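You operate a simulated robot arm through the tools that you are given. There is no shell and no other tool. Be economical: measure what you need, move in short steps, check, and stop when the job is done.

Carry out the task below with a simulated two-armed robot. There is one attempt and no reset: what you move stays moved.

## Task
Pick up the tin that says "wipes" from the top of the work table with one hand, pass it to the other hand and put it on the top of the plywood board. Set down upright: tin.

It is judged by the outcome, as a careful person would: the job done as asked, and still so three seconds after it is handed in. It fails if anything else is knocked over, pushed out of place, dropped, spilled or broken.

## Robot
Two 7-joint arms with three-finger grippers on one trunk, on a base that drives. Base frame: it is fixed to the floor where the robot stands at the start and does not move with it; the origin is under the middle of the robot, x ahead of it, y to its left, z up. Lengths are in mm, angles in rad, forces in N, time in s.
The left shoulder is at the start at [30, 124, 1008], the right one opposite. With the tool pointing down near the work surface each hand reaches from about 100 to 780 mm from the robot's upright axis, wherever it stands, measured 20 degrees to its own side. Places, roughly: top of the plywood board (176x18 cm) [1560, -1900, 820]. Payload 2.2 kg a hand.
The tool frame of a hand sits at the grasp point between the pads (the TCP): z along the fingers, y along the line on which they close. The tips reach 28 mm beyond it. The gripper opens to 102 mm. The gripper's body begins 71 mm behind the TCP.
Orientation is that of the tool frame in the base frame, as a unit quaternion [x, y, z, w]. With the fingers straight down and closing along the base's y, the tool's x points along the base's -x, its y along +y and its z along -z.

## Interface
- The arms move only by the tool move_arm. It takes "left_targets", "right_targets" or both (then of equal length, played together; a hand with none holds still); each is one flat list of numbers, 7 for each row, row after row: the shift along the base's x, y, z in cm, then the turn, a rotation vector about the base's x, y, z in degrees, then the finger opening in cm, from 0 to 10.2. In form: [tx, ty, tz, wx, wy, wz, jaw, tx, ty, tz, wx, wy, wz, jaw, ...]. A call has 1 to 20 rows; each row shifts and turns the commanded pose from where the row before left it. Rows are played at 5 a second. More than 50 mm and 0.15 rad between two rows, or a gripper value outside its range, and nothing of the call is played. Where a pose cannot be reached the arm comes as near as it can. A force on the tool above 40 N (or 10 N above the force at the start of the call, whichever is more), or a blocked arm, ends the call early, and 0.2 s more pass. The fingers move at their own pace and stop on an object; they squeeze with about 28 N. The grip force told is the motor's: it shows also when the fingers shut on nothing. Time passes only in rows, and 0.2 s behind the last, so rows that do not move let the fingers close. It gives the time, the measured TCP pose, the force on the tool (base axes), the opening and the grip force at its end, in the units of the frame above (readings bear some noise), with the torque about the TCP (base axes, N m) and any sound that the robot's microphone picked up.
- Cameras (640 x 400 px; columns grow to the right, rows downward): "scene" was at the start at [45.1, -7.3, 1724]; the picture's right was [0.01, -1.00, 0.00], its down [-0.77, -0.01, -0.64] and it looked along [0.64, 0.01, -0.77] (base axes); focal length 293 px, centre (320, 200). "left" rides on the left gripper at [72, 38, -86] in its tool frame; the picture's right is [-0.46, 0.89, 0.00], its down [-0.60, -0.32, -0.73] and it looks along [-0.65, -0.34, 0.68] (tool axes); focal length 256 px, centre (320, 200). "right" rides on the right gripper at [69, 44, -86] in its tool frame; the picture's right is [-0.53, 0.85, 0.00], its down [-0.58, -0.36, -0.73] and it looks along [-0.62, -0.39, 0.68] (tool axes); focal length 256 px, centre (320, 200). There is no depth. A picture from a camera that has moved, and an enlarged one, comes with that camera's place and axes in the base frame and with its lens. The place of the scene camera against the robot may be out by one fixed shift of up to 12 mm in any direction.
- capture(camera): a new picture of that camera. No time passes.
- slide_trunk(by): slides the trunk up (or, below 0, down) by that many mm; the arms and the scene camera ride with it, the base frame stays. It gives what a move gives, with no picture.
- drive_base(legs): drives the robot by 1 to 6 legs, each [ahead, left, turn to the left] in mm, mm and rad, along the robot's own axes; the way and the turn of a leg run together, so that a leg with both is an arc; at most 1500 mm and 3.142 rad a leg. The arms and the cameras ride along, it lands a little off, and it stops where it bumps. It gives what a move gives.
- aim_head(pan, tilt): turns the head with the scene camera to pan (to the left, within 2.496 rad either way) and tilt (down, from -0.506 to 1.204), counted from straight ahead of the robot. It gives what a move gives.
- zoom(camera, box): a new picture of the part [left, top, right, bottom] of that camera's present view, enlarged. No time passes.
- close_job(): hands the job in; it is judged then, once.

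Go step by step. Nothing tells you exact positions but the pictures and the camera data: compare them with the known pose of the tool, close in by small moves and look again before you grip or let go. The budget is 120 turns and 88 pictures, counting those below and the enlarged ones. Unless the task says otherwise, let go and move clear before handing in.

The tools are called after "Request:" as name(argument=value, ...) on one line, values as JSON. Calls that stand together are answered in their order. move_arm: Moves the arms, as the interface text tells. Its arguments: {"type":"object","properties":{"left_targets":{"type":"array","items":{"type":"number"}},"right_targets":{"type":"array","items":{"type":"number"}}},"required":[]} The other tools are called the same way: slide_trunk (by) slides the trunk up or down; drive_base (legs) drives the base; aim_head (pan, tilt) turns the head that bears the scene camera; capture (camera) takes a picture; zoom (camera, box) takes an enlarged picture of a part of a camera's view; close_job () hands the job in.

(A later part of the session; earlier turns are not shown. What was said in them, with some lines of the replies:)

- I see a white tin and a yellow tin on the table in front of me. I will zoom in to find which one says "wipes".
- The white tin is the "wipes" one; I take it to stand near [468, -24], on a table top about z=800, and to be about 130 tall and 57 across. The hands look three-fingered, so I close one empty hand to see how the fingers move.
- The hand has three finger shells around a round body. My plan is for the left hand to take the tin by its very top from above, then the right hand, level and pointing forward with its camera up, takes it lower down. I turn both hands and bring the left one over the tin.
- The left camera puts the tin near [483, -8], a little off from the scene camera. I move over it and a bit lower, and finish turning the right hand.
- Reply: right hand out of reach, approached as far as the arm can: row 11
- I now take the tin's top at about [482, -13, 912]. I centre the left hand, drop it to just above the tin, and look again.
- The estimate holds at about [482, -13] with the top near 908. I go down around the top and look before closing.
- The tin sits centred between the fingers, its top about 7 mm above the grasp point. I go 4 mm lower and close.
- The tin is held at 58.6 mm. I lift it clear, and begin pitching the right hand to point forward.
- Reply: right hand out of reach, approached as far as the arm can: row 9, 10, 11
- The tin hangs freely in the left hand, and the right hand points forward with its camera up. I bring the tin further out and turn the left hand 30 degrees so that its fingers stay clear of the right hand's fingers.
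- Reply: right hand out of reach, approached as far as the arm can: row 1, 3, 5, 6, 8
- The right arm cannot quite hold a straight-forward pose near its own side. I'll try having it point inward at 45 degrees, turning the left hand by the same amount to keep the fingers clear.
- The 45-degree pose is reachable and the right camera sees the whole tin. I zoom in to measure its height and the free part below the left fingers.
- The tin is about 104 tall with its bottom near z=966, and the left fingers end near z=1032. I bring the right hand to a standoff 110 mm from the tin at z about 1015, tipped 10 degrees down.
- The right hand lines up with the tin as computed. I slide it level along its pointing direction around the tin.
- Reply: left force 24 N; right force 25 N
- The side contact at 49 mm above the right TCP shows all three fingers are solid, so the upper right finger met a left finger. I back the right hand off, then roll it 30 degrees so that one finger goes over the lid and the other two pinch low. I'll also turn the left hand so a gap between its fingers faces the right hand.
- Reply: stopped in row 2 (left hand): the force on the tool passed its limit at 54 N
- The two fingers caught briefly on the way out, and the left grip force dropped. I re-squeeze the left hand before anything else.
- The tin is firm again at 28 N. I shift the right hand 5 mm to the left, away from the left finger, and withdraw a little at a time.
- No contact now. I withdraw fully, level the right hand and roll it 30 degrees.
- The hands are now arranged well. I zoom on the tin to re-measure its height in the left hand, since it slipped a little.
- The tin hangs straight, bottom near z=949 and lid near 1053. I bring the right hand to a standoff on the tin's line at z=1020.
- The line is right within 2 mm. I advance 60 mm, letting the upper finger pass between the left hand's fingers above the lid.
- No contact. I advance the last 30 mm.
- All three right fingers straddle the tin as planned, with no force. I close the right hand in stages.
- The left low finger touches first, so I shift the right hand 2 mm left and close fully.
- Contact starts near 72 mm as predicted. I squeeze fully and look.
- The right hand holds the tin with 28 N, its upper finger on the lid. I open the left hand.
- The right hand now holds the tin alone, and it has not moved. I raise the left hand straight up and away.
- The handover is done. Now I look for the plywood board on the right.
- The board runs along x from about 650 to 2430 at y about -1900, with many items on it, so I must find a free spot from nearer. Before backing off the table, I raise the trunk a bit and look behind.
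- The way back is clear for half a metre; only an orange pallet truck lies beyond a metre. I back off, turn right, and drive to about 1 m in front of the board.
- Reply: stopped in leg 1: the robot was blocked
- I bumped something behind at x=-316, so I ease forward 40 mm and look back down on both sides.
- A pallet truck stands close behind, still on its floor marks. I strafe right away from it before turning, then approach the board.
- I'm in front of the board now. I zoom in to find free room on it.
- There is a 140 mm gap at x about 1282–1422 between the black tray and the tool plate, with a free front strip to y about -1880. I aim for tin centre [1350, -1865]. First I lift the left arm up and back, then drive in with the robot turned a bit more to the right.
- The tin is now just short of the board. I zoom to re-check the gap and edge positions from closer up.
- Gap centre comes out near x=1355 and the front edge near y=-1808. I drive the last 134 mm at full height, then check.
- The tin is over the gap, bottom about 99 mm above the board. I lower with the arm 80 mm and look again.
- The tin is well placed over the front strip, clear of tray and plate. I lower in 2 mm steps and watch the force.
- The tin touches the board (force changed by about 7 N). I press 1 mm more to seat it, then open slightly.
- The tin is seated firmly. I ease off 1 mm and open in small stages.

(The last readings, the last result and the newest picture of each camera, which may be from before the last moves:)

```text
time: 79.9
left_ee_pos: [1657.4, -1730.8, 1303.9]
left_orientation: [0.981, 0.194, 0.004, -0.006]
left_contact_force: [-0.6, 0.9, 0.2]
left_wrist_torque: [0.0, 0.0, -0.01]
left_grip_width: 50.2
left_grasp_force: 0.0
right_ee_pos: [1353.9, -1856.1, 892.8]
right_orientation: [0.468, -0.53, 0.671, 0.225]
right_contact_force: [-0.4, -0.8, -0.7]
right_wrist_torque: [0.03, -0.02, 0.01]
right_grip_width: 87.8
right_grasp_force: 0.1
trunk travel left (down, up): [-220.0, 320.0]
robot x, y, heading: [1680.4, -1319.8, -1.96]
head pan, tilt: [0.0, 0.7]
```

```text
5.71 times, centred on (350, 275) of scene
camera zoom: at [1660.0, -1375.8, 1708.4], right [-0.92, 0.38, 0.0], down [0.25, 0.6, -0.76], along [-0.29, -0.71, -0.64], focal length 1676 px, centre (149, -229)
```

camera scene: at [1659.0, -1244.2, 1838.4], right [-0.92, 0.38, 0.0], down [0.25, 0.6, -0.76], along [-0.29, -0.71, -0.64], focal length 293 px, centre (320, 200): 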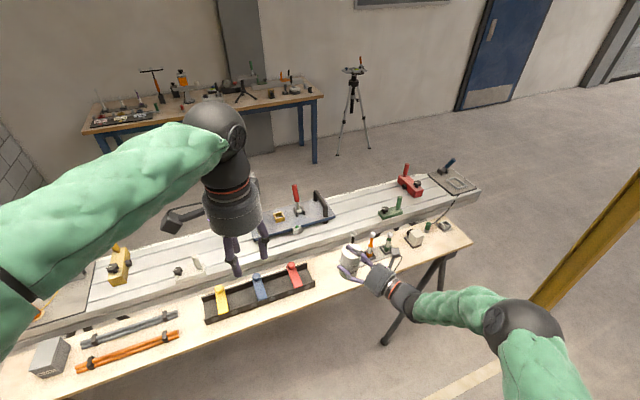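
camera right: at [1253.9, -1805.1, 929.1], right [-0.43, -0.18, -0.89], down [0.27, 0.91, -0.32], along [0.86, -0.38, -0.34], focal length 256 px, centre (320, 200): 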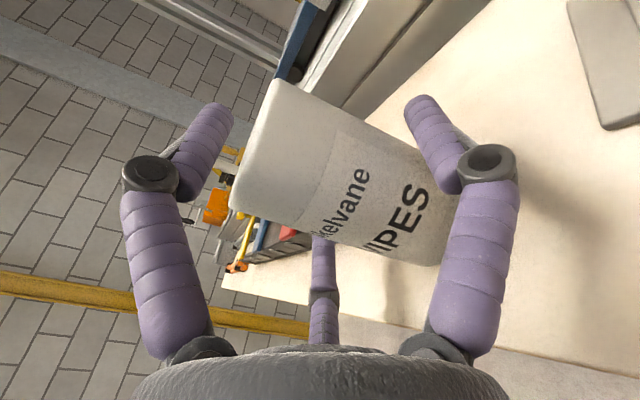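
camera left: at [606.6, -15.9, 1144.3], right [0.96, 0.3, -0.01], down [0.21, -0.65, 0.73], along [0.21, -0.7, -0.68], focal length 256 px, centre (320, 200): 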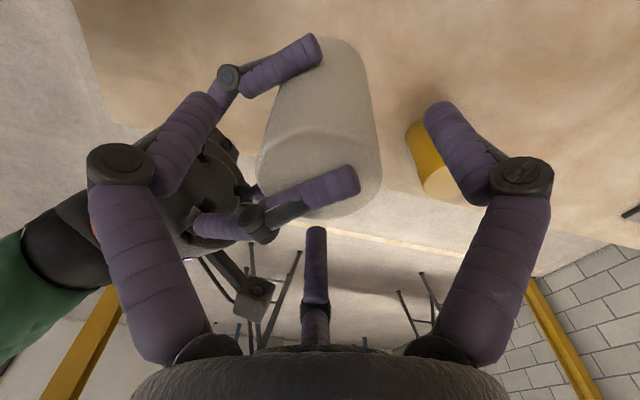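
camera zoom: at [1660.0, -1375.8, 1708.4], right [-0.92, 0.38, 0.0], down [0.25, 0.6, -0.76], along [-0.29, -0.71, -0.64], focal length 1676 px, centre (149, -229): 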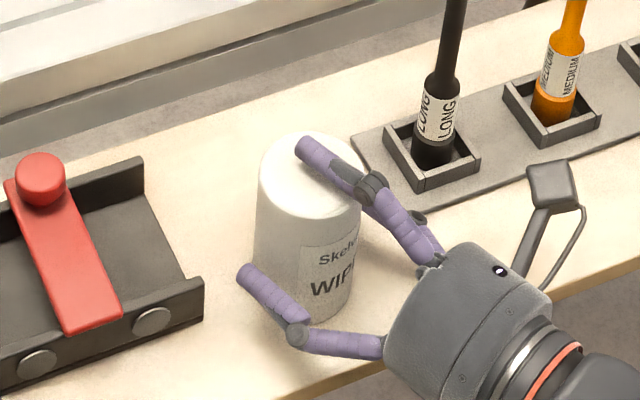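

The tin stands free and upright. I withdraw straight back along the hand's direction.

Request:
move_arm(right_targets=[-0.39, 0.92, 0, 0, 0, 0, 8.8, -0.39, 0.92, 0, 0, 0, 0, 8.8, -0.58, 1.38, 0, 0, 0, 0, 8.8, -0.78, 1.84, 0, 0, 0, 0, 8.8, -0.78, 1.84, 0, 0, 0, 0, 8.8, -0.78, 1.84, 0, 0, 0, 0, 8.8, -0.78, 1.84, 0.5, 0, 0, 0, 8.8, -0.78, 1.84, 0.5, 0, 0, 0, 8.8])

Request:
zoom(camera="scene", box=[270, 200, 430, 320])

```text
time: 81.7
left_ee_pos: [1656.4, -1730.8, 1303.8]
left_orientation: [0.981, 0.195, 0.005, -0.005]
left_contact_force: [0.1, 0.6, 0.0]
left_wrist_torque: [-0.01, 0.02, 0.03]
left_grip_width: 50.0
left_grasp_force: 0.1
right_ee_pos: [1300.5, -1732.4, 903.6]
right_orientation: [0.468, -0.529, 0.671, 0.224]
right_contact_force: [0.3, -0.5, 0.5]
right_wrist_torque: [0.02, 0.02, 0.01]
right_grip_width: 88.2
right_grasp_force: 0.1
trunk travel left (down, up): [-220.0, 320.0]
robot x, y, heading: [1684.4, -1314.9, -1.965]
head pan, tilt: [0.0, 0.7]
```

```text
3.33 times, centred on (350, 260) of scene
camera zoom: at [1660.1, -1375.2, 1708.5], right [-0.92, 0.38, 0.0], down [0.25, 0.6, -0.77], along [-0.29, -0.71, -0.64], focal length 978 px, centre (220, 0)
```

zoom: 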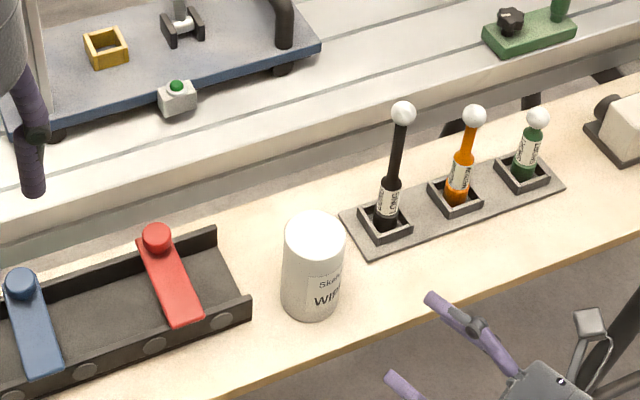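

The "wipes" tin stands upright on the plywood board with nothing around it disturbed, and both hands are clear, so I hand in.

Request:
close_job()

```text
The job is handed in.
```

The "wipes" tin stands upright on the plywood board: the left hand picked it up, passed it to the right hand, and the right hand set it down. I handed in with both hands clear.

- **Bump:** while backing away from the work table, the base touched the pallet truck behind it. The truck still looked to be within its floor marks afterwards, but I could not measure whether it moved slightly.
- **Slip:** the two hands' fingers caught on each other briefly before the pass. The tin slipped about 10 mm in the left hand but was not dropped.
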